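You operate a simulated robot arm through the tools that you are given. There is no shell and no other tool.

You run a simulated robot arm. Do the job below in one go: nothing can be reset, and whatever is moved stays where it is left.

JOB
Set the receiver up for TV: volume 2, source TV, power on, mute off.
Fine: the level bar lights.
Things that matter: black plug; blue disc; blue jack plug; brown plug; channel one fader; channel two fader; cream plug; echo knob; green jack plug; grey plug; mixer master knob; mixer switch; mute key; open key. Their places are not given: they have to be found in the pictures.

Only the result counts: the job must be done as asked and must still hold three seconds after the hand-in. Knocking over, shifting, dropping, spilling or breaking anything else fails it.

ROBOT AND FRAMES
A 7-joint arm with a two-finger parallel gripper, fixed in place. Base frame: the origin is on the floor under the middle of its stand, x ahead of it, y to its left, z up. Lengths are in mm, angles in rad, forces in N, time in s.
It reaches about 1524 mm from its shoulder. Its first joint turns from -2.601 to 2.601 rad. Payload 3.5 kg.
The TCP is the grasp point between the finger pads, 23 mm short of the fingertips. In the tool frame z runs along the fingers and y along their closing line. The gripper opens to 94 mm. The fingers are 38 mm wide and 10 mm thick; the gripper's body (54 by 96 mm) begins 39 mm behind the TCP.
Orientation is that of the tool frame in the base frame, as a unit quaternion [w, x, y, z]. With the fingers straight down and closing along the base's y, the tool's x points along the base's -x, its y along +y and its z along -z.

CONTROLS
- The arm moves only by the tool move_arm. Its argument "plan" is text: rows parted by semicolons, each of 7 numbers parted by spaces: the shift along the base's x, y, z in mm, then the turn, a rotation vector about the base's x, y, z in rad, then the gripper command, from -1 (shut) to 1 (fully open), values between in proportion. In form: tx ty tz wx wy wz hand; .... A call has 1 to 20 rows; each row is the pose to reach, as a shift and turn from the pose commanded when the call began. Rows are played at 5 a second. More than 50 mm and 0.15 rad between two rows, or a gripper value outside its range, and nothing of the call is played. Where a pose cannot be reached the arm comes as near as it can. A force on the tool above 40 N (or 10 N above the force at the start of the call, whichever is more), or a blocked arm, ends the call early, and 0.2 s more pass. The fingers move at their own pace (about 153 mm/s each) and stop on an object; they squeeze with about 35 N. The grip force told is the motor's: it shows also when the fingers shut on nothing. Time passes only in rows, and 0.2 s behind the last, so rows that repeat a pose let the fingers close. It gives the time, the measured TCP pose, the force on the tool (base axes), the opening and the grip force at its end, in the units of the frame above (readings bear some noise), with the torque about the TCP (base axes, N m) and any sound that the robot's microphone picked up.
- Cameras (640 x 400 px; columns grow to the right, rows downward): "scene" is fixed at [226.1, 650.8, 1637]; the picture's right is [-0.94, -0.34, 0.00], its down [-0.15, 0.42, -0.90] and it looks along [0.30, -0.84, -0.45] (base axes); focal length 331 px, centre (320, 200). "wrist" rides on the gripper at [86, 16, -74] in the tool frame; the picture's right is [-0.18, 0.98, 0.00], its down [-0.58, -0.11, -0.81] and it looks along [-0.79, -0.15, 0.59] (tool axes); focal length 243 px, centre (320, 200).
- camera(camera): a new picture of that camera. The clock stands still meanwhile.
- point_at(camera, pixels): for up to 12 pixels [column, row] of the newest picture of that camera ("zoom" is the newest enlarged one), the place [x, y, z] in the base frame of the surface seen there, good to about 2 mm, but the place of the scene camera against the robot may be out by one fixed shift of up to 12 mm in any direction. The clock stands still meanwhile.
- enlarge(camera, box): a new picture of the part [left, top, right, bottom] of that camera's present view, enlarged. The clock stands still meanwhile.
- job_done(): hands the job in; it is judged then, once.

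Leave the gripper open and the arm clear of the work at the hand-in unless told otherwise.

The tools are called after "Call:" as a command line: name --argument value ..., lists and objects as JSON in quotes. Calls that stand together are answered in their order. move_arm: Moves the arm, as the interface text tells. Its arguments: {"type":"object","properties":{"plan":{"type":"string"}},"required":["plan"]} The other tools are called the same way: camera (camera) takes a picture; point_at (camera, pixels) gives the place of the surface under pixels of a picture; enlarge (camera, box) takes an enlarged picture of a part of a camera's view; job_done () hands the job in.

At the start:

```text
clock: 0.0
ee_pos: [-20.0, -914.2, 1174.8]
tool_rot: [0.0, 0.0, 1.0, -0.001]
contact_force: [-1.1, -0.2, 0.0]
ft_torque: [-0.05, 0.01, -0.01]
opening: 94.1
grip_force: 0.0
```

scene: 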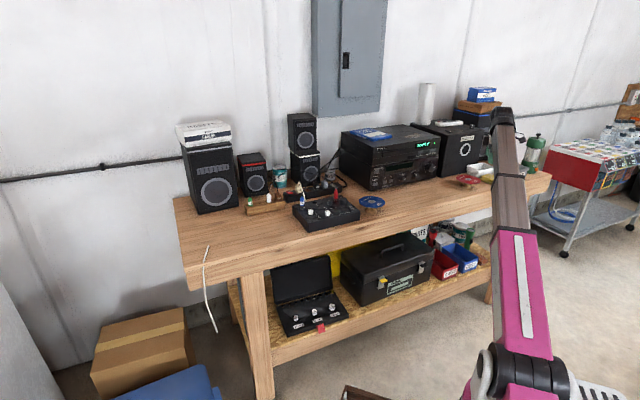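
wrist: 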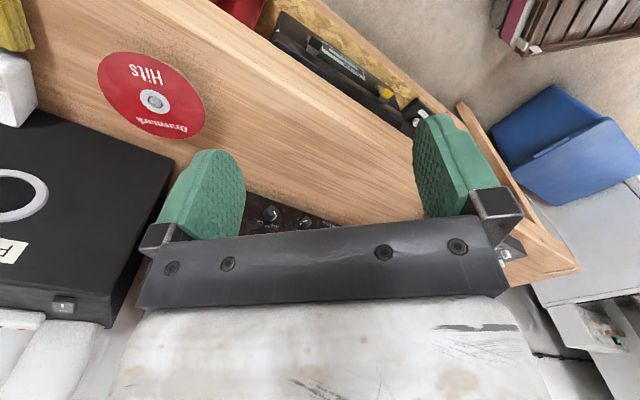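

I see a workbench with speakers, a stereo stack, a small mixer and discs. I'll enlarge the scene view around the receiver stack (columns 330-450, rows 115-200) and around the mixer to find the controls.

Call:
enlarge --camera "scene" --box '[330, 110, 490, 210]'

Call:
enlarge --camera "scene" --box '[230, 140, 390, 240]'

```text
4.00 times, centred on (410, 160) of scene
```

zoom: 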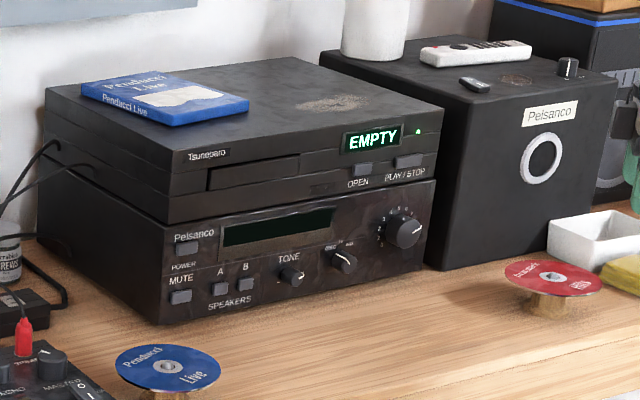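

```text
4.00 times, centred on (310, 190) of scene
```

zoom: 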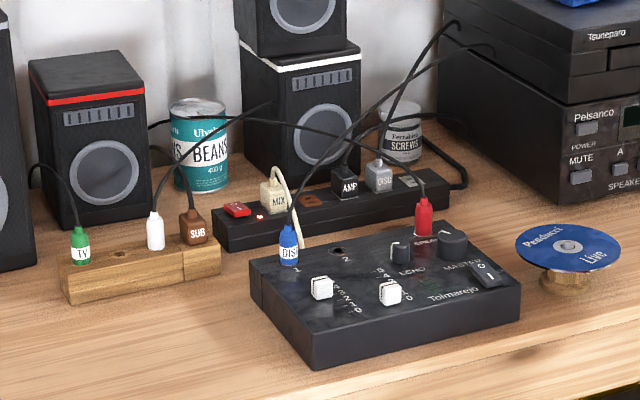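

The receiver is the lower unit "Pelsanco" with a dark display. I'll look closer at its front, the power strip and the mixer.

Call:
enlarge --camera "scene" --box '[366, 145, 446, 195]'

Call:
enlarge --camera "scene" --box '[280, 165, 360, 215]'

Call:
enlarge --camera "scene" --box '[240, 170, 320, 220]'

Call:
enlarge --camera "scene" --box '[290, 190, 370, 240]'

```text
8.00 times, centred on (406, 170) of scene
```

zoom: 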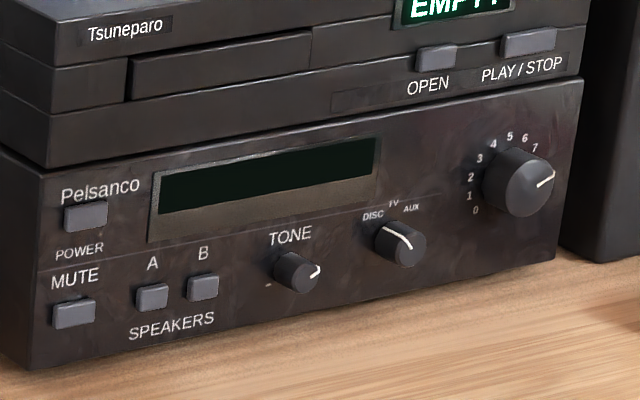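

```text
8.00 times, centred on (320, 190) of scene
```

zoom: 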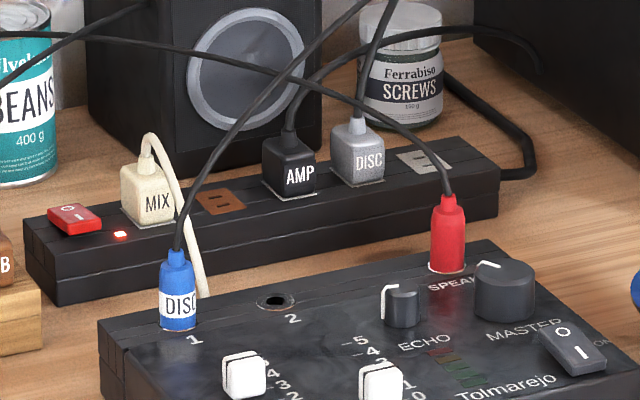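

```text
8.00 times, centred on (280, 195) of scene
```

zoom: 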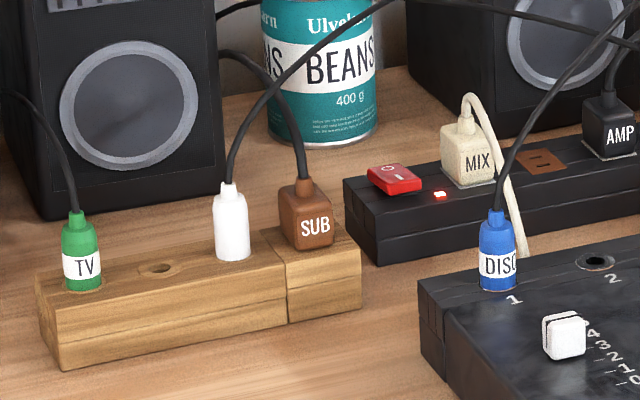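

```text
8.00 times, centred on (330, 215) of scene
```

zoom: 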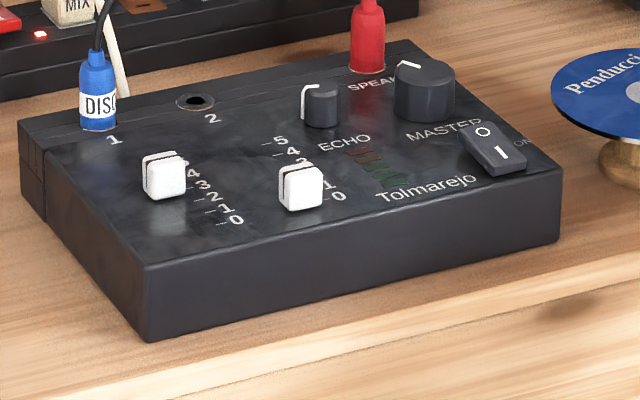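

The strip's lamp is lit, the AMP plug is in, the receiver is off, its volume pointer is past 7 and its source is at DISC. I'll enlarge the receiver front again and then locate its keys and knobs.

Call:
enlarge --camera "scene" --box '[366, 145, 446, 195]'

```text
8.00 times, centred on (406, 170) of scene
```

zoom: 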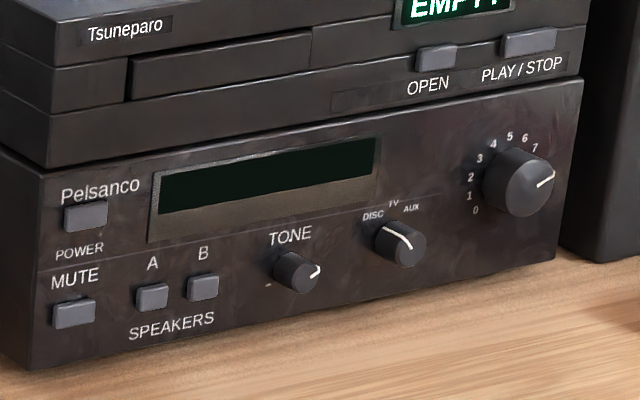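

Next I'll get places of the front: power key (86,217), mute key (75,315), source knob face (405,240), volume knob face (530,185), panel corners and surrounding points.

Call:
point_at --camera "zoom" --pixels '[[86, 217], [75, 315], [405, 247], [532, 190], [120, 230], [440, 160], [60, 345], [540, 245], [300, 275], [153, 298], [203, 288], [554, 260]]'

Call:
point_at --camera "scene" --pixels '[[372, 191], [436, 175], [340, 180], [445, 125], [372, 150], [480, 180], [330, 215], [372, 203], [468, 181], [440, 190], [400, 205], [300, 280]]'

```text
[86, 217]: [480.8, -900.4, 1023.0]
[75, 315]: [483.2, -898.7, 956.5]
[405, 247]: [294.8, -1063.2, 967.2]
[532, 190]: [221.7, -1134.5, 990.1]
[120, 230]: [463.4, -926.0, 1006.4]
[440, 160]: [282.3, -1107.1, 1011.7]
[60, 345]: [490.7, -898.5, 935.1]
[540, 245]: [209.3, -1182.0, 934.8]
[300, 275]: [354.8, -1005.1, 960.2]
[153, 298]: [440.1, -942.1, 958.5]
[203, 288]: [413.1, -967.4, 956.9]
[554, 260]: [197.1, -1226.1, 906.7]
```

```text
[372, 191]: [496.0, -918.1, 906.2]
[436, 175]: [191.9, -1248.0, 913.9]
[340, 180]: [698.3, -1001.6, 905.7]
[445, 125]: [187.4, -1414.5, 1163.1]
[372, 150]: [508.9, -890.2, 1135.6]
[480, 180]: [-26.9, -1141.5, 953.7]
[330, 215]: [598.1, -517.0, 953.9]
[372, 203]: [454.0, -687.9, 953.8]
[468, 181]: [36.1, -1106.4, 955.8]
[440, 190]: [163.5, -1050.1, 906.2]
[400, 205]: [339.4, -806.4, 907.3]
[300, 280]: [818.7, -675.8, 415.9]
```

The panel plane fits x − y ≈ 1389 (front turned 45°, facing −x,+y); bench top is z ≈ 906. I'll measure the obstacles: red disc (centre 468,179; edges 456,177 and 481,181), sub speaker front (449,155),(460,165), the disc player's keys (420,152),(432,150), the blue disc edge and the volume scale.

Call:
point_at --camera "scene" --pixels '[[468, 179], [456.5, 177.5], [480, 181], [468, 183], [449, 160], [445, 172], [420.5, 152.5], [432, 150.5], [372, 199], [361, 202], [384, 204], [372, 206]]'

Call:
point_at --camera "zoom" --pixels '[[475, 210], [471, 177], [510, 136], [535, 147], [484, 190], [515, 150], [552, 190], [515, 212], [377, 240], [394, 224], [425, 250], [400, 266]]'

```text
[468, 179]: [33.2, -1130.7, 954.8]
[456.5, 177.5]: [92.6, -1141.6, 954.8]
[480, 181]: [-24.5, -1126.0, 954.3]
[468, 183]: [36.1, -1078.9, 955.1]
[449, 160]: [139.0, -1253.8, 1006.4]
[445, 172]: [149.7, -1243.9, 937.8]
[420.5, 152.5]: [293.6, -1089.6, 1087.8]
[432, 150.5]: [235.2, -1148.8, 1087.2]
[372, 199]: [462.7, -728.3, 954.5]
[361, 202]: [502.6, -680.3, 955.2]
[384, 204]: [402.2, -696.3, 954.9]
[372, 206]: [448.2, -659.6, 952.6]
```

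```text
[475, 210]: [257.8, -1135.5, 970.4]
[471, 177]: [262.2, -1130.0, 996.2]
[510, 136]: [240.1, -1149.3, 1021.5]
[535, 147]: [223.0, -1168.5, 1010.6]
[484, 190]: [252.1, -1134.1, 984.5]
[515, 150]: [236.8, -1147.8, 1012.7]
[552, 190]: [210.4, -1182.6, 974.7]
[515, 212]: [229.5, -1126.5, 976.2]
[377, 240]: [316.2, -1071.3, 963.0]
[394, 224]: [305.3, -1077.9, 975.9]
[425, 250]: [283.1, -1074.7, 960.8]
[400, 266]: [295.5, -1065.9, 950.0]
```

The volume scale fits 27° per step with 5 at the top, knob centre near s=643, z=991. I'll now turn the arm so the fingers point at the panel horizontally (camera upward), about 150 mm out in front of the source knob at z 1100.

Call:
move_arm --plan "12.4 -3.3 -4.2 -0.0978 0.0405 0.0978 1; 24.9 -6.6 -8.3 -0.1956 0.081 0.1956 1; 37.3 -9.8 -12.5 -0.2933 0.1215 0.2933 1; 49.8 -13.1 -16.7 -0.3911 0.162 0.3911 1; 62.2 -16.4 -20.8 -0.4889 0.2025 0.4889 1; 74.7 -19.7 -25 -0.5867 0.243 0.5867 1; 87.1 -22.9 -29.2 -0.6844 0.2835 0.6844 1; 99.6 -26.2 -33.3 -0.7822 0.324 0.7822 1; 112 -29.5 -37.5 -0.88 0.3645 0.88 1; 124.4 -32.8 -41.7 -0.9778 0.405 0.9778 1; 136.9 -36.1 -45.8 -1.0756 0.4455 1.0756 1; 149.3 -39.3 -50 -1.1733 0.486 1.1733 1; 161.8 -42.6 -54.2 -1.2711 0.5265 1.2711 1; 174.2 -45.9 -58.3 -1.3689 0.567 1.3689 1; 186.7 -49.2 -62.5 -1.4667 0.6075 1.4667 1; 199.1 -52.4 -66.7 -1.5644 0.648 1.5644 1; 211.6 -55.7 -70.8 -1.6622 0.6885 1.6622 1; 224 -59 -75 -1.76 0.729 1.76 1; 224 -59 -75 -1.76 0.729 1.76 1; 224 -59 -75 -1.76 0.729 1.76 1"

```text
clock: 4.2
ee_pos: [224.2, -942.9, 1125.7]
tool_rot: [0.265, 0.56, -0.535, 0.574]
contact_force: [0.1, 0.3, -0.2]
ft_torque: [0.0, 0.0, -0.02]
opening: 94.1
grip_force: 0.0
out of reach, approached as far as the arm can: row 14, 15, 16, 17, 18, 19, 20
```

The arm stopped short of the asked pose (rows 14+ out of reach). I'll look at how it is folded.

Call:
camera --camera "scene"

Call:
camera --camera "wrist"

```text
taken
```

scene: 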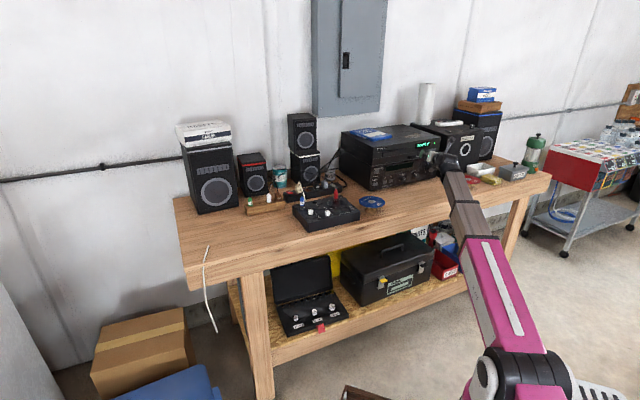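

```text
taken
```

wrist: 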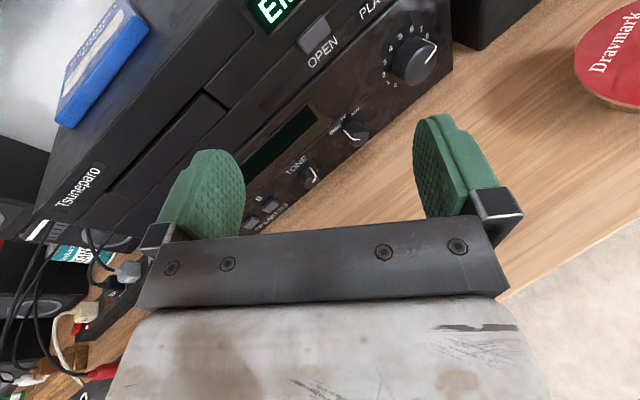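

I'll enlarge the arm to understand which way its elbow and wrist are bent.

Call:
enlarge --camera "scene" --box '[400, 130, 560, 230]'

Call:
enlarge --camera "scene" --box '[380, 220, 640, 400]'

Call:
point_at --camera "scene" --pixels '[[520, 365], [510, 320], [490, 260], [482, 238], [472, 215], [460, 190], [450, 170], [444, 158], [436, 160], [540, 340], [560, 380], [485, 375]]'

```text
4.00 times, centred on (480, 180) of scene
```

zoom: 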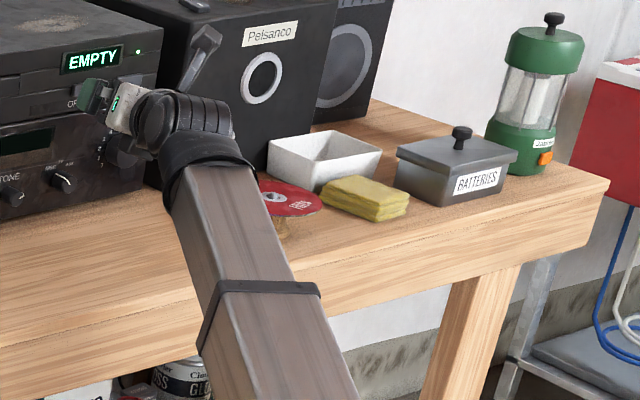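

```text
2.22 times, centred on (510, 310) of scene
```

zoom: 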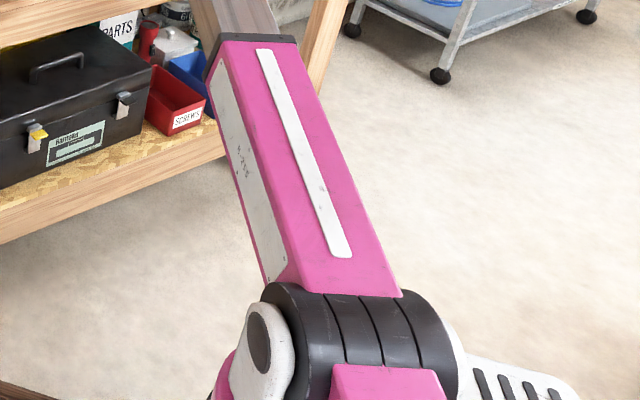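

```text
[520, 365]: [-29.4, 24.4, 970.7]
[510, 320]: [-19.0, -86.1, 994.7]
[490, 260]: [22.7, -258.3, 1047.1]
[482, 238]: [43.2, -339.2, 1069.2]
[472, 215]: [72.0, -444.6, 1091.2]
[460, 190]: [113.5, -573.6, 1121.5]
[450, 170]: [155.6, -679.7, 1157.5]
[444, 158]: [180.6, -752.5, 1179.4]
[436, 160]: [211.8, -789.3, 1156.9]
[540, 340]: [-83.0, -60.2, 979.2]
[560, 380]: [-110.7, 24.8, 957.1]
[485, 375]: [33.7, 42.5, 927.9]
```

It's a telescoping arm. I'll look closer at its wrist to see the joint layout.

Call:
enlarge --camera "scene" --box '[415, 140, 479, 180]'

```text
10.00 times, centred on (447, 160) of scene
```

zoom: 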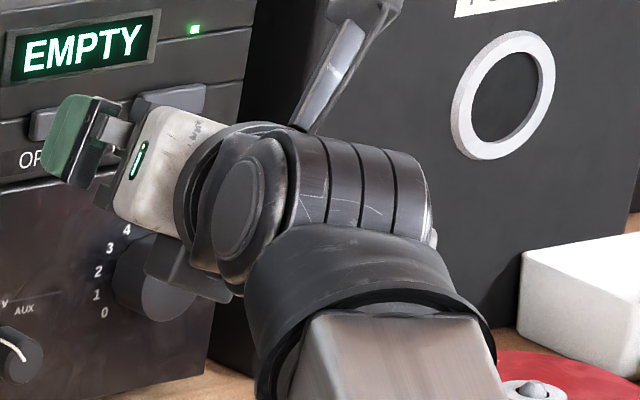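

The wrist is roll–hinge–roll, and it probably hit the tool-roll limit. I'll send a null row to see whether the commanded pose is still the unreachable one or the reached one.

Call:
move_arm --plan "0 0 0 0 0 0 1"

```text
clock: 4.6
ee_pos: [222.9, -943.1, 1125.6]
tool_rot: [0.265, 0.56, -0.536, 0.573]
contact_force: [0.8, 0.8, 0.1]
ft_torque: [0.0, 0.02, 0.0]
opening: 93.8
grip_force: 0.0
```

The commanded pose is the reached one. Now I'll try a target with the camera turned to the right-up side (65°) and the fingers pointing squarely at the panel, holding the TCP in place.

Call:
move_arm --plan "0 0 0 0.04 -0.111 0.044 1; 0 0 0 0.081 -0.223 0.087 1; 0 0 0 0.121 -0.334 0.131 1; 0 0 0 0.161 -0.445 0.175 1; 0 0 0 0.201 -0.556 0.219 1; 0 0 0 0.242 -0.668 0.262 1; 0 0 0 0.282 -0.779 0.306 1; 0 0 0 0.282 -0.779 0.306 1; 0 0 0 0.282 -0.779 0.306 1"

```text
clock: 6.6
ee_pos: [233.2, -935.6, 1148.7]
tool_rot: [-0.121, 0.4, -0.599, 0.683]
contact_force: [0.3, 0.3, 0.4]
ft_torque: [0.0, 0.02, -0.04]
opening: 94.1
grip_force: 0.1
out of reach, approached as far as the arm can: row 1, 2, 3, 4, 5, 6, 7, 8, 9
```

That orientation is now within 3° of the target; the position got pushed up, which fits a minimum telescope length. I'll move nearer the panel (110 mm out, s≈543) and lower, correcting orientation.

Call:
move_arm --plan "0 -16 -25 -0.011 -0.002 0.005 1; 0 -33 -50 -0.022 -0.005 0.011 1; 0 -49 -75 -0.032 -0.007 0.016 1; 0 -65 -99 -0.043 -0.01 0.022 1; 0 -65 -99 -0.043 -0.01 0.022 1"

```text
clock: 7.8
ee_pos: [262.4, -979.9, 1109.2]
tool_rot: [-0.119, 0.394, -0.614, 0.673]
contact_force: [0.5, 0.6, -0.2]
ft_torque: [0.02, 0.05, 0.0]
opening: 94.0
grip_force: 0.0
out of reach, approached as far as the arm can: row 1, 2, 3, 4, 5
```

Still held off from the target. I'll look at both pictures again.

Call:
enlarge --camera "scene" --box '[390, 120, 518, 200]'

Call:
camera --camera "wrist"

Call:
camera --camera "scene"

```text
5.00 times, centred on (454, 160) of scene
```

zoom: 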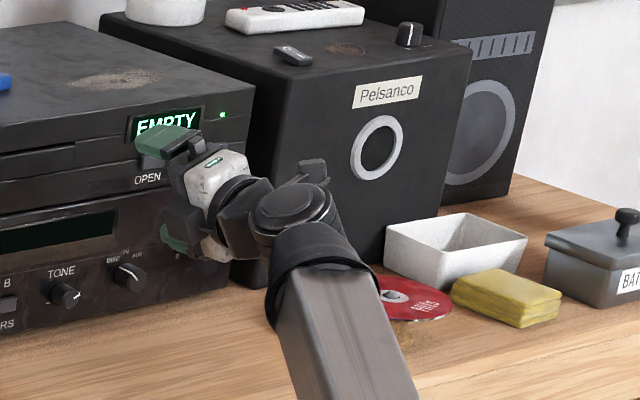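

```text
taken
```

wrist: 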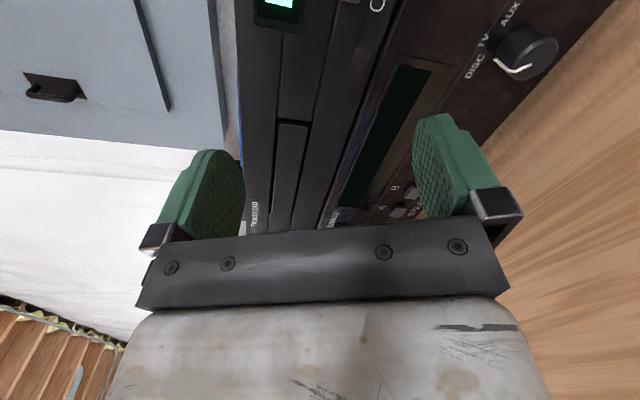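

```text
taken
```

scene: 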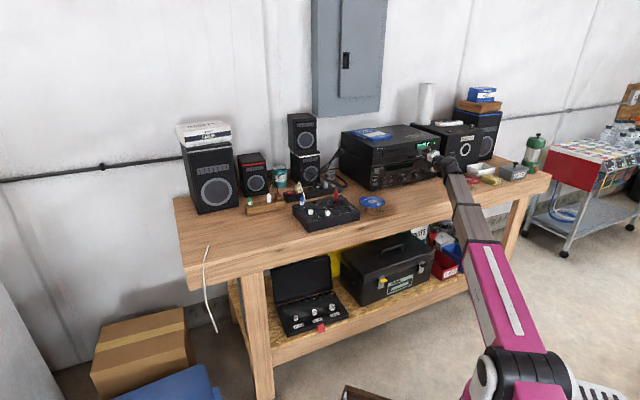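

All three stops share the same camera-to-hinge angle (~90°), so the last roll is at its limit. A flipped wrist (hinge bent the other way) should free it. First I'll measure the hinge location: hinge cap at zoom (288,205), forearm end (320,250), gripper body (215,190).

Call:
point_at --camera "zoom" --pixels '[[288, 205], [288, 195], [330, 250], [300, 262], [340, 330], [215, 170], [235, 210], [345, 375]]'

```text
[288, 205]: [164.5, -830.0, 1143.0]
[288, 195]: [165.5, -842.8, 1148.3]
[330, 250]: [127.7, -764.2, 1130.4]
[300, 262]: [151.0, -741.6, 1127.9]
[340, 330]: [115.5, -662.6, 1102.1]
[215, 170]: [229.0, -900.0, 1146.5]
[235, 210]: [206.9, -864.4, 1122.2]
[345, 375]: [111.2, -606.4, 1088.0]
```

Hinge is about 168 mm behind the TCP. I'll test the roll limit by rolling the tool 0.5 rad clockwise about its own axis (camera further to the right), without moving the TCP.

Call:
move_arm --plan "0 0 0 0.085 -0.092 -0.008 1; 0 0 0 0.169 -0.183 -0.016 1; 0 0 0 0.254 -0.275 -0.024 1; 0 0 0 0.338 -0.366 -0.032 1; 0 0 0 0.338 -0.366 -0.032 1"

```text
clock: 9.0
ee_pos: [260.7, -983.3, 1108.5]
tool_rot: [0.282, -0.23, 0.692, -0.623]
contact_force: [0.0, -0.6, 0.4]
ft_torque: [-0.01, 0.03, 0.02]
opening: 94.0
grip_force: 0.1
```

Reached freely, so only the other roll direction is limited. Now I'll test the square-on orientation with the camera to the right at the position 110 mm out, z 1050.

Call:
move_arm --plan "-9 -6 -19 -0.02 -0.01 0.013 1; -19 -12 -39 -0.04 -0.02 0.026 1; -28 -18 -58 -0.058 -0.032 0.04 1; -28 -18 -58 -0.058 -0.032 0.04 1"

```text
clock: 10.0
ee_pos: [233.2, -999.6, 1050.3]
tool_rot: [0.299, -0.243, 0.665, -0.64]
contact_force: [0.2, 0.0, -1.2]
ft_torque: [0.01, -0.01, -0.01]
opening: 93.8
grip_force: 0.1
```

Reached exactly. To free the roll I'll flip the hinge through the straight position; for that I need the forearm's direction. I'll zoom on the forearm now and measure its edges.

Call:
enlarge --camera "scene" --box '[400, 140, 560, 240]'

Call:
camera --camera "wrist"

```text
4.00 times, centred on (480, 190) of scene
```

zoom: 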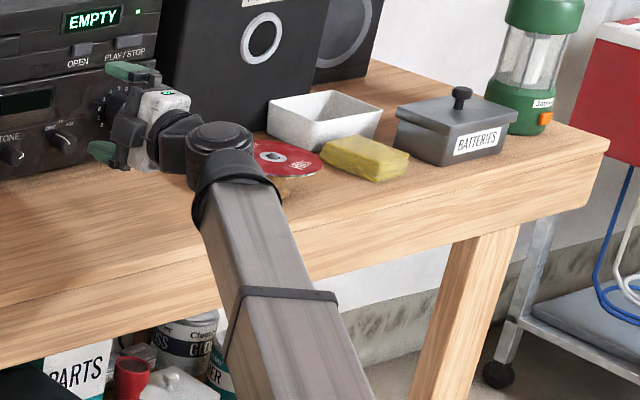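

```text
taken
```

wrist: 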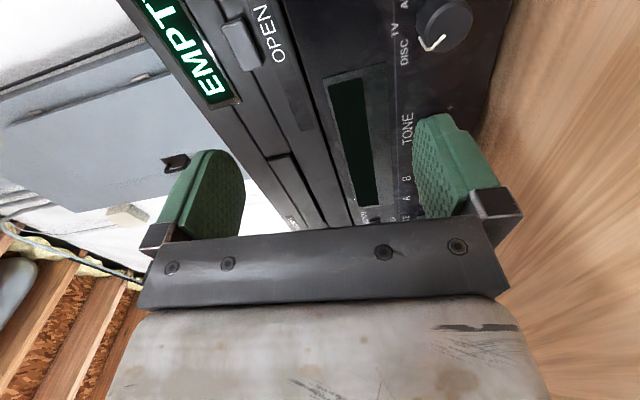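

I'll measure points on the forearm's top face and along its right edge.

Call:
point_at --camera "zoom" --pixels '[[272, 205], [289, 240], [304, 275], [335, 322], [350, 355], [366, 390], [240, 220], [255, 260], [275, 330], [295, 385], [320, 350], [219, 140]]'

```text
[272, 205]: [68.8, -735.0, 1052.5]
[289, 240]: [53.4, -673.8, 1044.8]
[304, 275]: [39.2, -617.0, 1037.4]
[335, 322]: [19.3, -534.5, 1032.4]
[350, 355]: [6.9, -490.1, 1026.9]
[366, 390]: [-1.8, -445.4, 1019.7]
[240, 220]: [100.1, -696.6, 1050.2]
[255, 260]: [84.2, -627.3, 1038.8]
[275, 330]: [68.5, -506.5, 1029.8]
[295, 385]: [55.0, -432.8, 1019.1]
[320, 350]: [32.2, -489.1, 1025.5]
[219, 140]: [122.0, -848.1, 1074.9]
```

The forearm points along about (0.24, −0.96, 0.13). Now the flip, step 1: back off and up, then swing the tool about the forearm axis until the hinge is level (tool pointing forward and down).

Call:
move_arm --plan "-1 17 37 0 0 0 1; -3 34 73 0 0 0 1; -4 51 110 0 0 0 1; -9.5 46.4 97.7 -0.032 0.1386 -0.0381 1; -16.7 41.6 86.6 -0.064 0.2772 -0.0762 1; -25.7 36.8 76.7 -0.096 0.4158 -0.1143 1; -36.1 32.1 68.3 -0.128 0.5544 -0.1524 1; -47.7 27.5 61.5 -0.16 0.693 -0.1906 1; -60.3 23.4 56.6 -0.192 0.8316 -0.2287 1; -73.6 19.4 53.6 -0.224 0.9702 -0.2668 1; -87.2 16 52.5 -0.256 1.1088 -0.3049 1; -87.2 16 52.5 -0.256 1.1088 -0.3049 1"

```text
clock: 12.6
ee_pos: [145.5, -983.4, 1102.9]
tool_rot: [-0.223, -0.477, 0.666, -0.528]
contact_force: [0.3, -0.8, 1.1]
ft_torque: [-0.01, -0.03, -0.03]
opening: 94.0
grip_force: 0.1
```

As planned. I'll check the forearm and hinge visually before passing through the straight position.

Call:
enlarge --camera "scene" --box '[410, 130, 538, 210]'

```text
5.00 times, centred on (474, 170) of scene
```

zoom: 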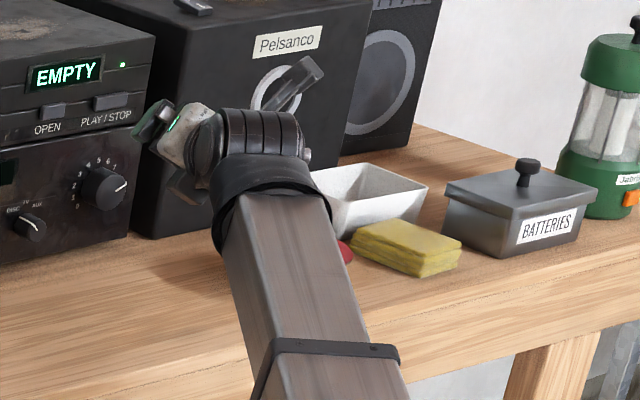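

The gripper seems to sit sideways of the hinge barrel. I'll measure: gripper body (190,130), barrel left end (222,140), barrel right end (300,140), forearm end (270,200), and forearm edges.

Call:
point_at --camera "zoom" --pixels '[[190, 125], [205, 145], [222, 135], [250, 130], [275, 130], [295, 140], [265, 175], [240, 210], [310, 210], [325, 250], [365, 330], [270, 330]]'

```text
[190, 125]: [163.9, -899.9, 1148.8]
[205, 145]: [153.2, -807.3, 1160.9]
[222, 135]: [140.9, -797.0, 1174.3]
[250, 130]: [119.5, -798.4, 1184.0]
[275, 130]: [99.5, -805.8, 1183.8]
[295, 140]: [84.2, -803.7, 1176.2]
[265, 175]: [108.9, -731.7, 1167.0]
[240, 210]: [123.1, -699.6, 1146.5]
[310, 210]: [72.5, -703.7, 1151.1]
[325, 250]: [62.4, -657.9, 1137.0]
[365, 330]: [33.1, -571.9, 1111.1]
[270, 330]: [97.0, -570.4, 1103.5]
```

Forearm direction agrees with my estimate. Step 2: pitch the tool up through the straight position to 35° above the forearm, keeping the hinge in place.

Call:
move_arm --plan "1.5 -6.2 21.9 -0.1323 -0.0306 0 1; 2.1 -9.4 44.5 -0.2646 -0.0611 0 1; 2.2 -9.6 67.3 -0.397 -0.0917 0 1; 1.6 -6.8 89.9 -0.5293 -0.1222 0 1; 0.2 -1 111.9 -0.6616 -0.1528 0 1; -1.8 7.6 133 -0.7939 -0.1833 0 1; -4.4 18.8 152.5 -0.9263 -0.2139 0 1; -7.5 32.6 170.4 -1.0586 -0.2444 0 1; -11.2 48.6 186.1 -1.1909 -0.275 0 1; -11.2 48.6 186.1 -1.1909 -0.275 0 1"

```text
clock: 14.8
ee_pos: [135.4, -934.2, 1290.2]
tool_rot: [0.362, 0.199, -0.277, 0.868]
contact_force: [-0.1, -0.7, 0.2]
ft_torque: [0.0, 0.02, 0.02]
opening: 94.0
grip_force: 0.1
out of reach, approached as far as the arm can: row 5
```

It passed the straight position. I'll look whether the hinge really bent the other way.

Call:
enlarge --camera "scene" --box '[400, 100, 528, 180]'

Call:
camera --camera "wrist"

```text
5.00 times, centred on (464, 140) of scene
```

zoom: 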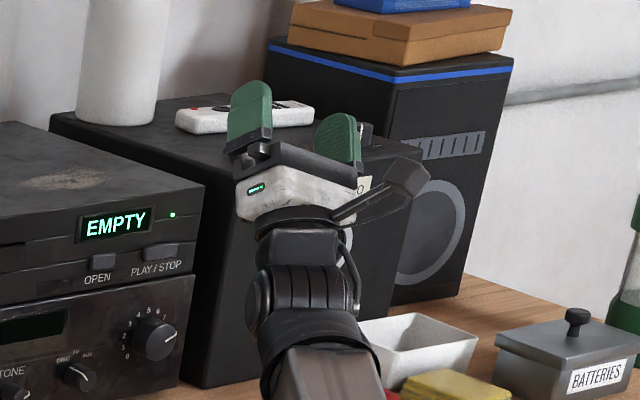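

```text
taken
```

wrist: 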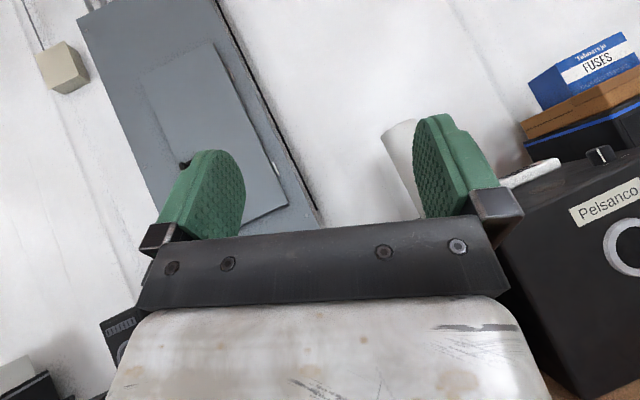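

The hinge is now bent the other way. Step 3: swing the tool about the forearm axis to the left until the fingers point square at the panel.

Call:
move_arm --plan "13.2 2.8 -0.9 -0.0305 0.132 -0.0363 1; 26.2 5 -3.7 -0.0609 0.2639 -0.0726 1; 38.9 6.7 -8.1 -0.0914 0.3959 -0.1088 1; 50.8 7.8 -14.3 -0.1219 0.5278 -0.1451 1; 61.9 8.2 -22 -0.1524 0.6598 -0.1814 1; 71.9 8.1 -31.1 -0.1828 0.7918 -0.2177 1; 80.6 7.3 -41.3 -0.2133 0.9237 -0.254 1; 87.9 5.8 -52.7 -0.2438 1.0557 -0.2902 1; 93.4 3.7 -64.8 -0.2742 1.1876 -0.3265 1; 97.2 1.1 -77.6 -0.3047 1.3196 -0.3628 1; 99.4 -1.9 -90.5 -0.3352 1.4516 -0.3991 1; 99.6 -5.5 -103.6 -0.3656 1.5835 -0.4354 1; 97.9 -9.4 -116.4 -0.3961 1.7155 -0.4716 1; 94.6 -13.6 -128.8 -0.4266 1.8474 -0.5079 1; 94.6 -13.6 -128.8 -0.4266 1.8474 -0.5079 1"

```text
clock: 18.0
ee_pos: [229.6, -949.4, 1161.5]
tool_rot: [0.641, 0.664, 0.243, 0.299]
contact_force: [-0.3, 0.1, -0.8]
ft_torque: [0.01, 0.0, 0.02]
opening: 94.1
grip_force: 0.1
```

Reached with the camera now to the left. I'll roll the tool 85° so the camera comes on top, while moving to 110 mm in front of the panel between the two knobs at z 1080.

Call:
move_arm --plan "-3.3 -8.7 -8.1 0.105 -0.105 0 1; -6.6 -17.4 -16.2 0.2099 -0.2099 0 1; -9.9 -26.1 -24.3 0.3148 -0.3148 0 1; -13.2 -34.8 -32.4 0.4198 -0.4198 0 1; -16.5 -43.5 -40.5 0.5247 -0.5247 0 1; -19.8 -52.2 -48.6 0.6297 -0.6297 0 1; -23.1 -60.9 -56.7 0.7346 -0.7346 0 1; -26.4 -69.6 -64.8 0.8396 -0.8396 0 1; -29.7 -78.3 -72.9 0.9445 -0.9445 0 1; -33 -87 -81 1.0494 -1.0494 0 1; -33 -87 -81 1.0494 -1.0494 0 1"

Call:
camera --camera "wrist"

Call:
camera --camera "scene"

```text
clock: 20.4
ee_pos: [197.9, -1035.5, 1079.2]
tool_rot: [0.27, 0.653, -0.272, 0.654]
contact_force: [0.1, 0.0, 0.1]
ft_torque: [0.02, -0.02, 0.03]
opening: 94.0
grip_force: 0.0
```

```text
taken
```

wrist: 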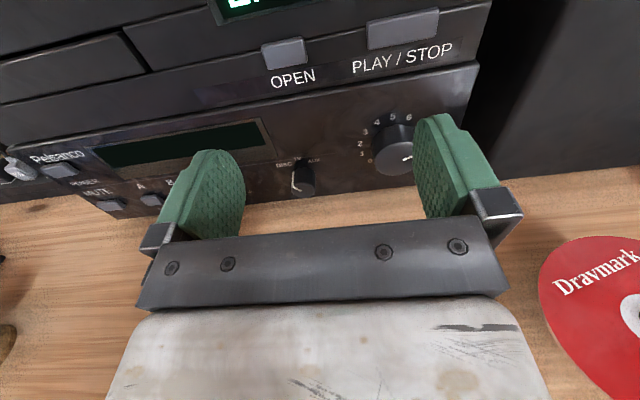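

```text
taken
```

scene: 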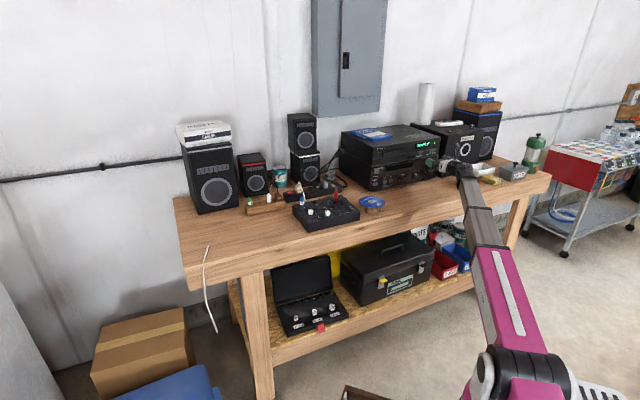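

The arm is now square on with the camera on top. I'll enlarge the wrist view on the knobs (columns 260-430, rows 95-205) and measure them with the more trustworthy wrist camera.

Call:
enlarge --camera "wrist" --box '[264, 100, 424, 200]'

Call:
enlarge --camera "wrist" --box '[0, 130, 160, 230]'

```text
4.00 times, centred on (344, 150) of wrist
```

zoom: 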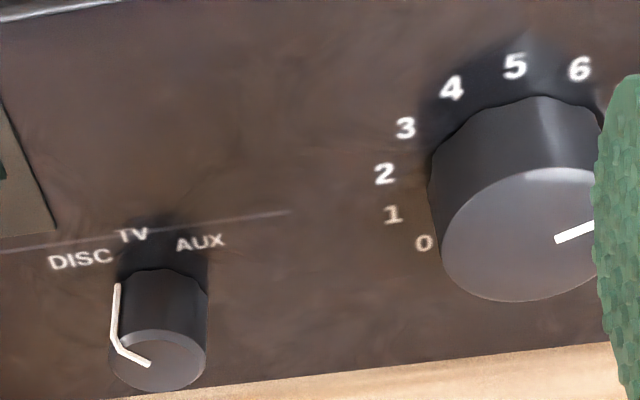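

```text
4.00 times, centred on (80, 180) of wrist
```

zoom: 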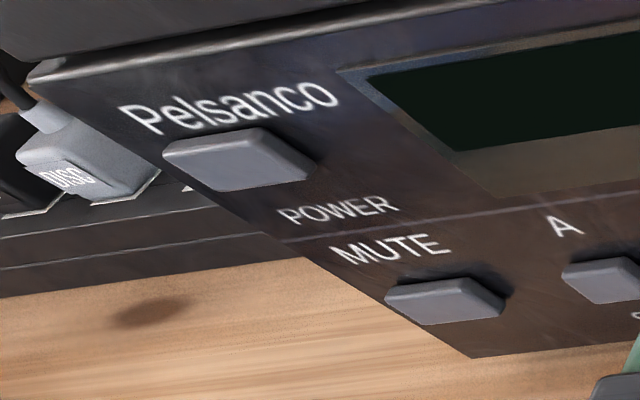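

Now locate with the wrist camera: source knob face centre/edges, volume knob face, scale labels.

Call:
point_at --camera "wrist" --pixels '[[303.5, 190], [292, 190], [315, 187], [303, 196.5], [304.5, 183.5], [395, 159], [375.5, 163.5], [395, 174], [403, 143.5], [392.7, 116.8], [360.2, 143.5], [370.3, 160.7]]'

Call:
point_at --camera "wrist" --pixels '[[297.2, 158.7], [284, 165], [314, 160.5], [303, 170], [395, 130], [338, 160], [338, 180], [61, 171], [111, 206], [152, 200], [183, 183], [280, 130]]'

```text
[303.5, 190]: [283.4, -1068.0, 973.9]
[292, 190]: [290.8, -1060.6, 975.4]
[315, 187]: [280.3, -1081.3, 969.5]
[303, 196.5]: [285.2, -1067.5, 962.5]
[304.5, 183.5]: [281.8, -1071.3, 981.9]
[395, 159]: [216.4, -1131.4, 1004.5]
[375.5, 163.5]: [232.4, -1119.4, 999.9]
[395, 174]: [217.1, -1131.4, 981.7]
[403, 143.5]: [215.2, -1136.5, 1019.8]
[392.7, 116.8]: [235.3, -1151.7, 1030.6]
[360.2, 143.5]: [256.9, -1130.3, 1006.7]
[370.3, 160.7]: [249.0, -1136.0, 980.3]
```

```text
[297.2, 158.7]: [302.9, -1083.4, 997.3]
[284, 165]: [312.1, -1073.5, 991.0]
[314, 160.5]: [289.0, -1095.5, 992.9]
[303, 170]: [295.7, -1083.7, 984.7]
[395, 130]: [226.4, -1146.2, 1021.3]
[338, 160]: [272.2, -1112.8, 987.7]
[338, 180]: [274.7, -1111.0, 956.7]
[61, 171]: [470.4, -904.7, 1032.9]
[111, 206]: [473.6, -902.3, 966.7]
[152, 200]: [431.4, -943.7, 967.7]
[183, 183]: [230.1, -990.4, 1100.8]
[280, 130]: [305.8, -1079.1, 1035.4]
```

Scene camera is shifted by about (−8, −2, +10); true panel plane is x − y ≈ 1385.7, volume centre s≈648, z≈1001.4, source centre s≈555, z≈972.5. I'll measure the pointer lines: volume pointer at wrist (403.2,160),(411.5,156.8) and source pointer at (294,186.5),(301.5,191.2).

Call:
point_at --camera "wrist" --pixels '[[403.4, 160], [411.3, 156.7], [294.2, 186.5], [301, 190.8], [293, 176], [292.5, 182], [385, 150], [390, 172], [376, 150], [372, 157], [308, 196], [298, 196]]'

```text
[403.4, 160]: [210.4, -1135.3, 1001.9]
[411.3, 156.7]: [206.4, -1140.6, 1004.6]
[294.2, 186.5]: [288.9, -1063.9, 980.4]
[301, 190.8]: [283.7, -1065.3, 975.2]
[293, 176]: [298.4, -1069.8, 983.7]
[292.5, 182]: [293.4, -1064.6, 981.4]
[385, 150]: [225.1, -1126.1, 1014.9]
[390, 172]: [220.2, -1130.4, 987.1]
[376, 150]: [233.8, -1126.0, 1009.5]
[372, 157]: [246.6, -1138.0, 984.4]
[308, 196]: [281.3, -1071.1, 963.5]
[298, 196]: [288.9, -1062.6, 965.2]
```

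Volume pointer is at about +75° (≈7.8), source pointer at about −42° (DISC); TV is at 0°. Before going low I'll check the clearance of the forearm's end cap to the bench and where the bench front edge runs.

Call:
enlarge --camera "scene" --box '[400, 130, 560, 230]'

Call:
point_at --camera "scene" --pixels '[[420, 208], [440, 200], [440, 205], [440, 210], [500, 195], [500, 190], [400, 215], [400, 222], [350, 230], [350, 236], [520, 190], [545, 180]]'

```text
4.00 times, centred on (480, 180) of scene
```

zoom: 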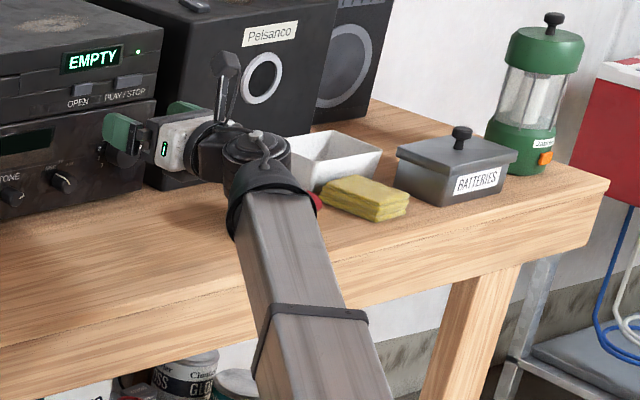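

```text
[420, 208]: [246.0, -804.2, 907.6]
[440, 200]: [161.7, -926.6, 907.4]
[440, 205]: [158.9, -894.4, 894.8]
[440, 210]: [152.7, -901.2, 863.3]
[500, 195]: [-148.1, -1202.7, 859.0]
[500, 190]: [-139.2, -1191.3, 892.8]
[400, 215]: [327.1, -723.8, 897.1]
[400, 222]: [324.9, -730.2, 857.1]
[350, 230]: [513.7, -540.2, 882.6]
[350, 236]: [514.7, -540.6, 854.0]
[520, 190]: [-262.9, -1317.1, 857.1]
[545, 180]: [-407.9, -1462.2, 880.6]
```

The bench extends 240 mm in front of the panel. I'll measure the sleeve at the forearm's end relative to the hinge level (true hinge height 1079).

Call:
point_at --camera "zoom" --pixels '[[255, 145], [250, 170], [265, 178], [275, 185], [240, 195], [305, 190], [232, 220], [318, 205], [275, 220], [250, 230], [245, 250], [255, 290]]'

```text
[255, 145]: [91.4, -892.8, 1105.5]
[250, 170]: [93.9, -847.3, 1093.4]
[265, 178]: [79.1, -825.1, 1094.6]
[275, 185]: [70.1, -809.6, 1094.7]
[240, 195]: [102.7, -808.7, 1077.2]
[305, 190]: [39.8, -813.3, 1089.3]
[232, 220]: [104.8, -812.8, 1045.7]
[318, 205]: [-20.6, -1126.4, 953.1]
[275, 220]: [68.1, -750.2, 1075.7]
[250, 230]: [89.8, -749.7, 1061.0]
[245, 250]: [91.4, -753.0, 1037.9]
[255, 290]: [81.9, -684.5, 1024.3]
```

The sleeve radius is about 40 mm, leaving about 14 mm over the bench at source-knob height: acceptable. I'll go in front of the source knob, 60 mm out, with fingers opened to about 50 mm, then check with the wrist camera.

Call:
move_arm --plan "15 -2 -26 0 0 0 0.064; 30 -4 -53 0 0 0 0.064; 45 -5 -79 0 0 0 0.064; 60.4 -7 -105.7 0 0 0 0.064; 60.4 -7 -105.7 0 0 0 0.064"

Call:
camera --camera "wrist"

Call:
enlarge --camera "scene" --box '[380, 130, 540, 230]'

```text
clock: 21.6
ee_pos: [258.4, -1043.0, 974.5]
tool_rot: [0.27, 0.654, -0.27, 0.653]
contact_force: [-0.1, 0.1, -0.1]
ft_torque: [-0.01, 0.03, 0.03]
opening: 50.0
grip_force: 0.1
```

```text
taken
```

wrist: 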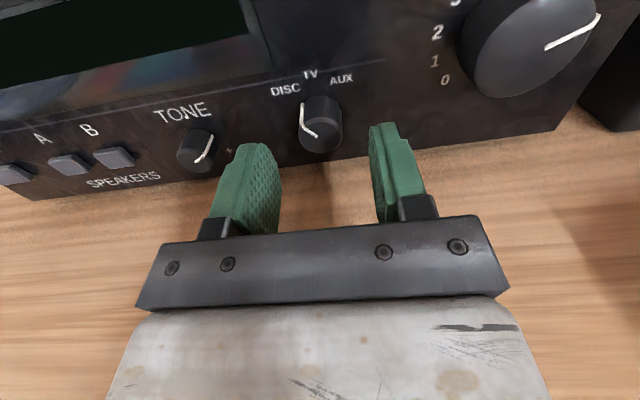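

```text
4.00 times, centred on (460, 180) of scene
```

zoom: 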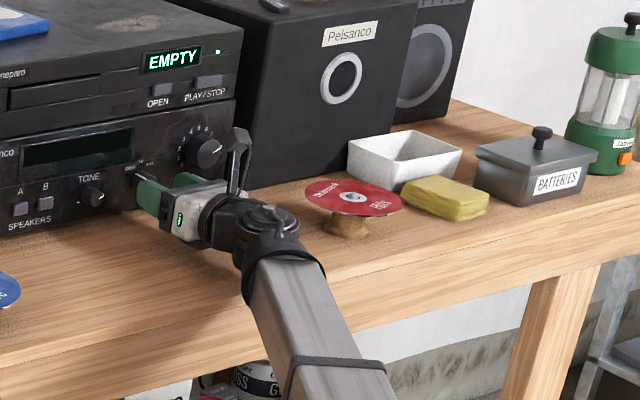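

The knob sits between the fingers. I'll enlarge and refine positions of both knobs from this nearer picture.

Call:
enlarge --camera "wrist" --box '[240, 50, 400, 150]'

Call:
point_at --camera "wrist" --pixels '[[321, 142], [304, 138], [339, 132], [320, 152], [324, 127], [310, 75], [285, 90], [341, 79], [549, 47], [596, 17], [500, 92], [475, 45]]'

```text
4.00 times, centred on (320, 100) of wrist
```

zoom: 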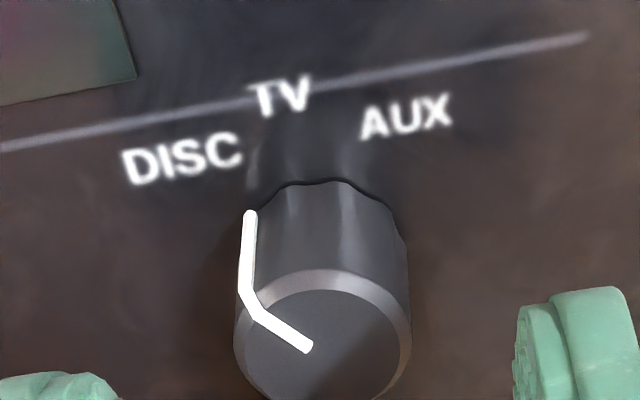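

```text
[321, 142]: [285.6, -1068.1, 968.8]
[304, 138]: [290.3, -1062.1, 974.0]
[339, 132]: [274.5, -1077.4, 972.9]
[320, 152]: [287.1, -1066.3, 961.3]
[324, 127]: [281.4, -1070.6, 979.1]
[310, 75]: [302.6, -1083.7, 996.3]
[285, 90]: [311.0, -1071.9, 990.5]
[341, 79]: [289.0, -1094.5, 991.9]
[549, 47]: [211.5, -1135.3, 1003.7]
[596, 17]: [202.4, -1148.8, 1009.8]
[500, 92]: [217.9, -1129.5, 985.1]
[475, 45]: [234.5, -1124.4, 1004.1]
```

Source knob axis refined to s≈554.6, z≈972.8, face 23.5 mm out. I'll pre-roll the gripper 30° counter-clockwise, then advance to 27 mm out (tips about 4 mm from the panel), without closing yet.

Call:
move_arm --plan "0 0 -0.4 -0.0926 0.0926 0 0.064; 0 0 -0.8 -0.1851 0.1851 0 0.064; 0 0 -1.2 -0.2777 0.2777 0 0.064; 0 0 -1.7 -0.3702 0.3702 0 0.064; 6 -6 -1.7 -0.3702 0.3702 0 0.064; 12 -12 -1.7 -0.3702 0.3702 0 0.064; 18 -18 -1.7 -0.3702 0.3702 0 0.064; 23.3 -23.3 -1.7 -0.3702 0.3702 0 0.064; 23.3 -23.3 -1.7 -0.3702 0.3702 0 0.064"

Call:
camera --camera "wrist"

```text
clock: 23.6
ee_pos: [280.3, -1066.7, 972.6]
tool_rot: [0.431, 0.701, -0.093, 0.561]
contact_force: [-0.6, -0.2, -0.6]
ft_torque: [0.01, 0.02, -0.02]
opening: 50.1
grip_force: 0.2
```

```text
taken
```

wrist: 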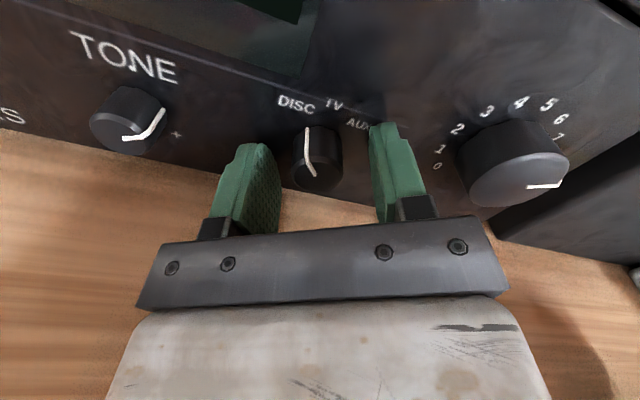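

The knob is centred between the pads. Now I'll close on it.

Call:
move_arm --plan "0 0 0 0 0 0 -1; 0 0 0 0 0 0 -1; 0 0 0 0 0 0 -1"

Call:
camera --camera "wrist"

```text
clock: 24.4
ee_pos: [280.0, -1066.7, 971.2]
tool_rot: [0.43, 0.701, -0.092, 0.562]
contact_force: [6.8, 11.1, -10.7]
ft_torque: [-0.13, -0.12, 0.25]
opening: 25.6
grip_force: 44.3
```

```text
taken
```

wrist: 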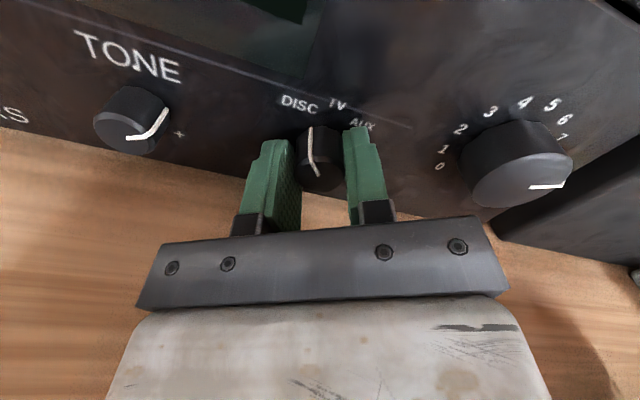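

Gripped at 25.6 mm with about 16 N sideways, so I'm slightly off-centre. I'll shift about 2 mm along the closing line toward the left-down to relieve it.

Call:
move_arm --plan "0.6 0.6 -0.5 0 0 0 -1; 1.2 1.2 -1 0 0 0 -1; 1.2 1.2 -1 0 0 0 -1"

```text
clock: 25.2
ee_pos: [281.1, -1065.2, 971.1]
tool_rot: [0.431, 0.7, -0.093, 0.561]
contact_force: [4.9, 3.2, -3.6]
ft_torque: [-0.3, -0.3, 0.78]
opening: 25.5
grip_force: 44.8
```

Side force is down to about 7 N. Now I'll turn the knob 42° clockwise (DISC→TV).

Call:
move_arm --plan "0.3 0.3 -0.3 0.0864 -0.0864 0 -1; 0.3 0.3 -0.3 0.1728 -0.1728 0 -1; 0.3 0.3 -0.3 0.2592 -0.2592 0 -1; 0.3 0.3 -0.3 0.3455 -0.3455 0 -1; 0.3 0.3 -0.3 0.4319 -0.4319 0 -1; 0.3 0.3 -0.3 0.5183 -0.5183 0 -1; 0.3 0.3 -0.3 0.5183 -0.5183 0 -1"

Call:
camera --camera "wrist"

```text
clock: 26.8
ee_pos: [280.8, -1066.6, 971.5]
tool_rot: [0.202, 0.62, -0.339, 0.678]
contact_force: [-1.0, -16.1, 17.7]
ft_torque: [-0.03, 0.01, 0.11]
opening: 25.5
grip_force: 44.4
```

```text
taken
```

wrist: 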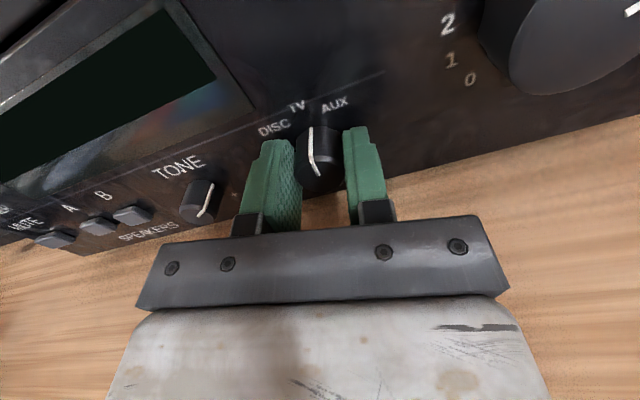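

The knob turned with the gripper. I'll enlarge to read the pointer.

Call:
enlarge --camera "wrist" --box '[240, 85, 400, 185]'

```text
4.00 times, centred on (320, 135) of wrist
```

zoom: 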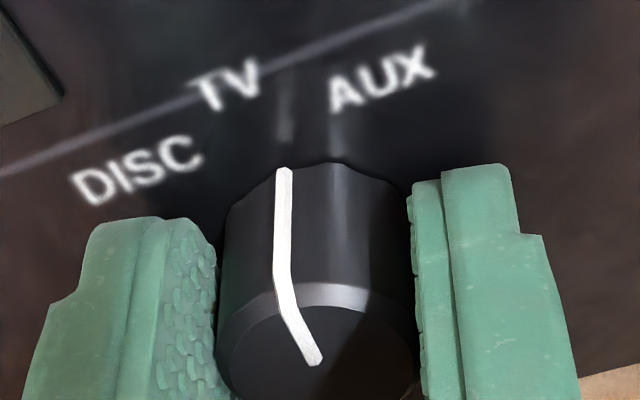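

I'll measure pointer points: (284,175), (281,270), (283,290), (316,358) in the zoom.

Call:
point_at --camera "zoom" --pixels '[[284, 178], [282, 225], [281, 265], [283, 290], [300, 330], [316, 358], [228, 85], [382, 78], [137, 170], [225, 340], [410, 330], [330, 290]]'

```text
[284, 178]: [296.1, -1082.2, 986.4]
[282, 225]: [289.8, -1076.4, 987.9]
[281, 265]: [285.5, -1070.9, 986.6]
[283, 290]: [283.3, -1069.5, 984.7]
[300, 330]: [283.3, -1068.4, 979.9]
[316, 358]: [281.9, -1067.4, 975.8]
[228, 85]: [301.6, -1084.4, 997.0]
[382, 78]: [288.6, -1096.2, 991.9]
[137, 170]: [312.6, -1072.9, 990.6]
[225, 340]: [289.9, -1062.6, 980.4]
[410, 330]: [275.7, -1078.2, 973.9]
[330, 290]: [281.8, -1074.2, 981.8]
```

The pointer now stands vertical (s≈555.7 all along), i.e. at TV. I'll open the fingers and back away 33 mm.

Call:
move_arm --plan "0 0 0 0 0 0 0.064; 0 0 0 0 0 0 0.064; -6 6 0 0 0 0 0.064; -12 12 0 0 0 0 0.064; -18 18 0 0 0 0 0.064; -24 24 0 0 0 0 0.064; -24 24 0 0 0 0 0.064"

Call:
enlarge --camera "wrist" --box '[240, 60, 400, 160]'

```text
clock: 28.4
ee_pos: [257.5, -1040.1, 970.0]
tool_rot: [0.201, 0.621, -0.338, 0.678]
contact_force: [0.3, 0.1, -1.3]
ft_torque: [-0.01, -0.01, -0.01]
opening: 49.8
grip_force: 0.1
```

```text
4.00 times, centred on (320, 110) of wrist
```

zoom: 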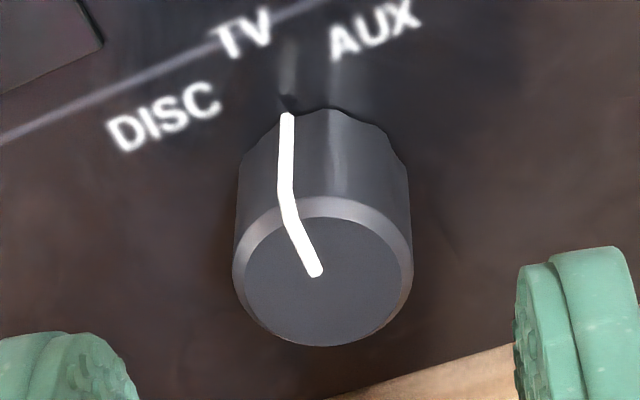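

Knob stayed. I'll verify its pointer again from here with points on pointer and rim.

Call:
point_at --camera "zoom" --pixels '[[287, 125], [286, 185], [292, 212], [305, 245], [316, 266], [238, 268], [410, 245], [325, 341], [322, 205], [270, 325], [385, 310]]'

```text
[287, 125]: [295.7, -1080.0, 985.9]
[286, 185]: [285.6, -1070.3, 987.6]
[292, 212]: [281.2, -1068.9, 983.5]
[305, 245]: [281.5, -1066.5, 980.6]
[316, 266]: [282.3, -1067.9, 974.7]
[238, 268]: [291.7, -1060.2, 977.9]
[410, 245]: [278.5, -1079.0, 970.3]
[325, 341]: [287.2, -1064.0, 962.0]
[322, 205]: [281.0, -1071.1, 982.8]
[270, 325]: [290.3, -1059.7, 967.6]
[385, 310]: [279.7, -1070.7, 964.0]
```

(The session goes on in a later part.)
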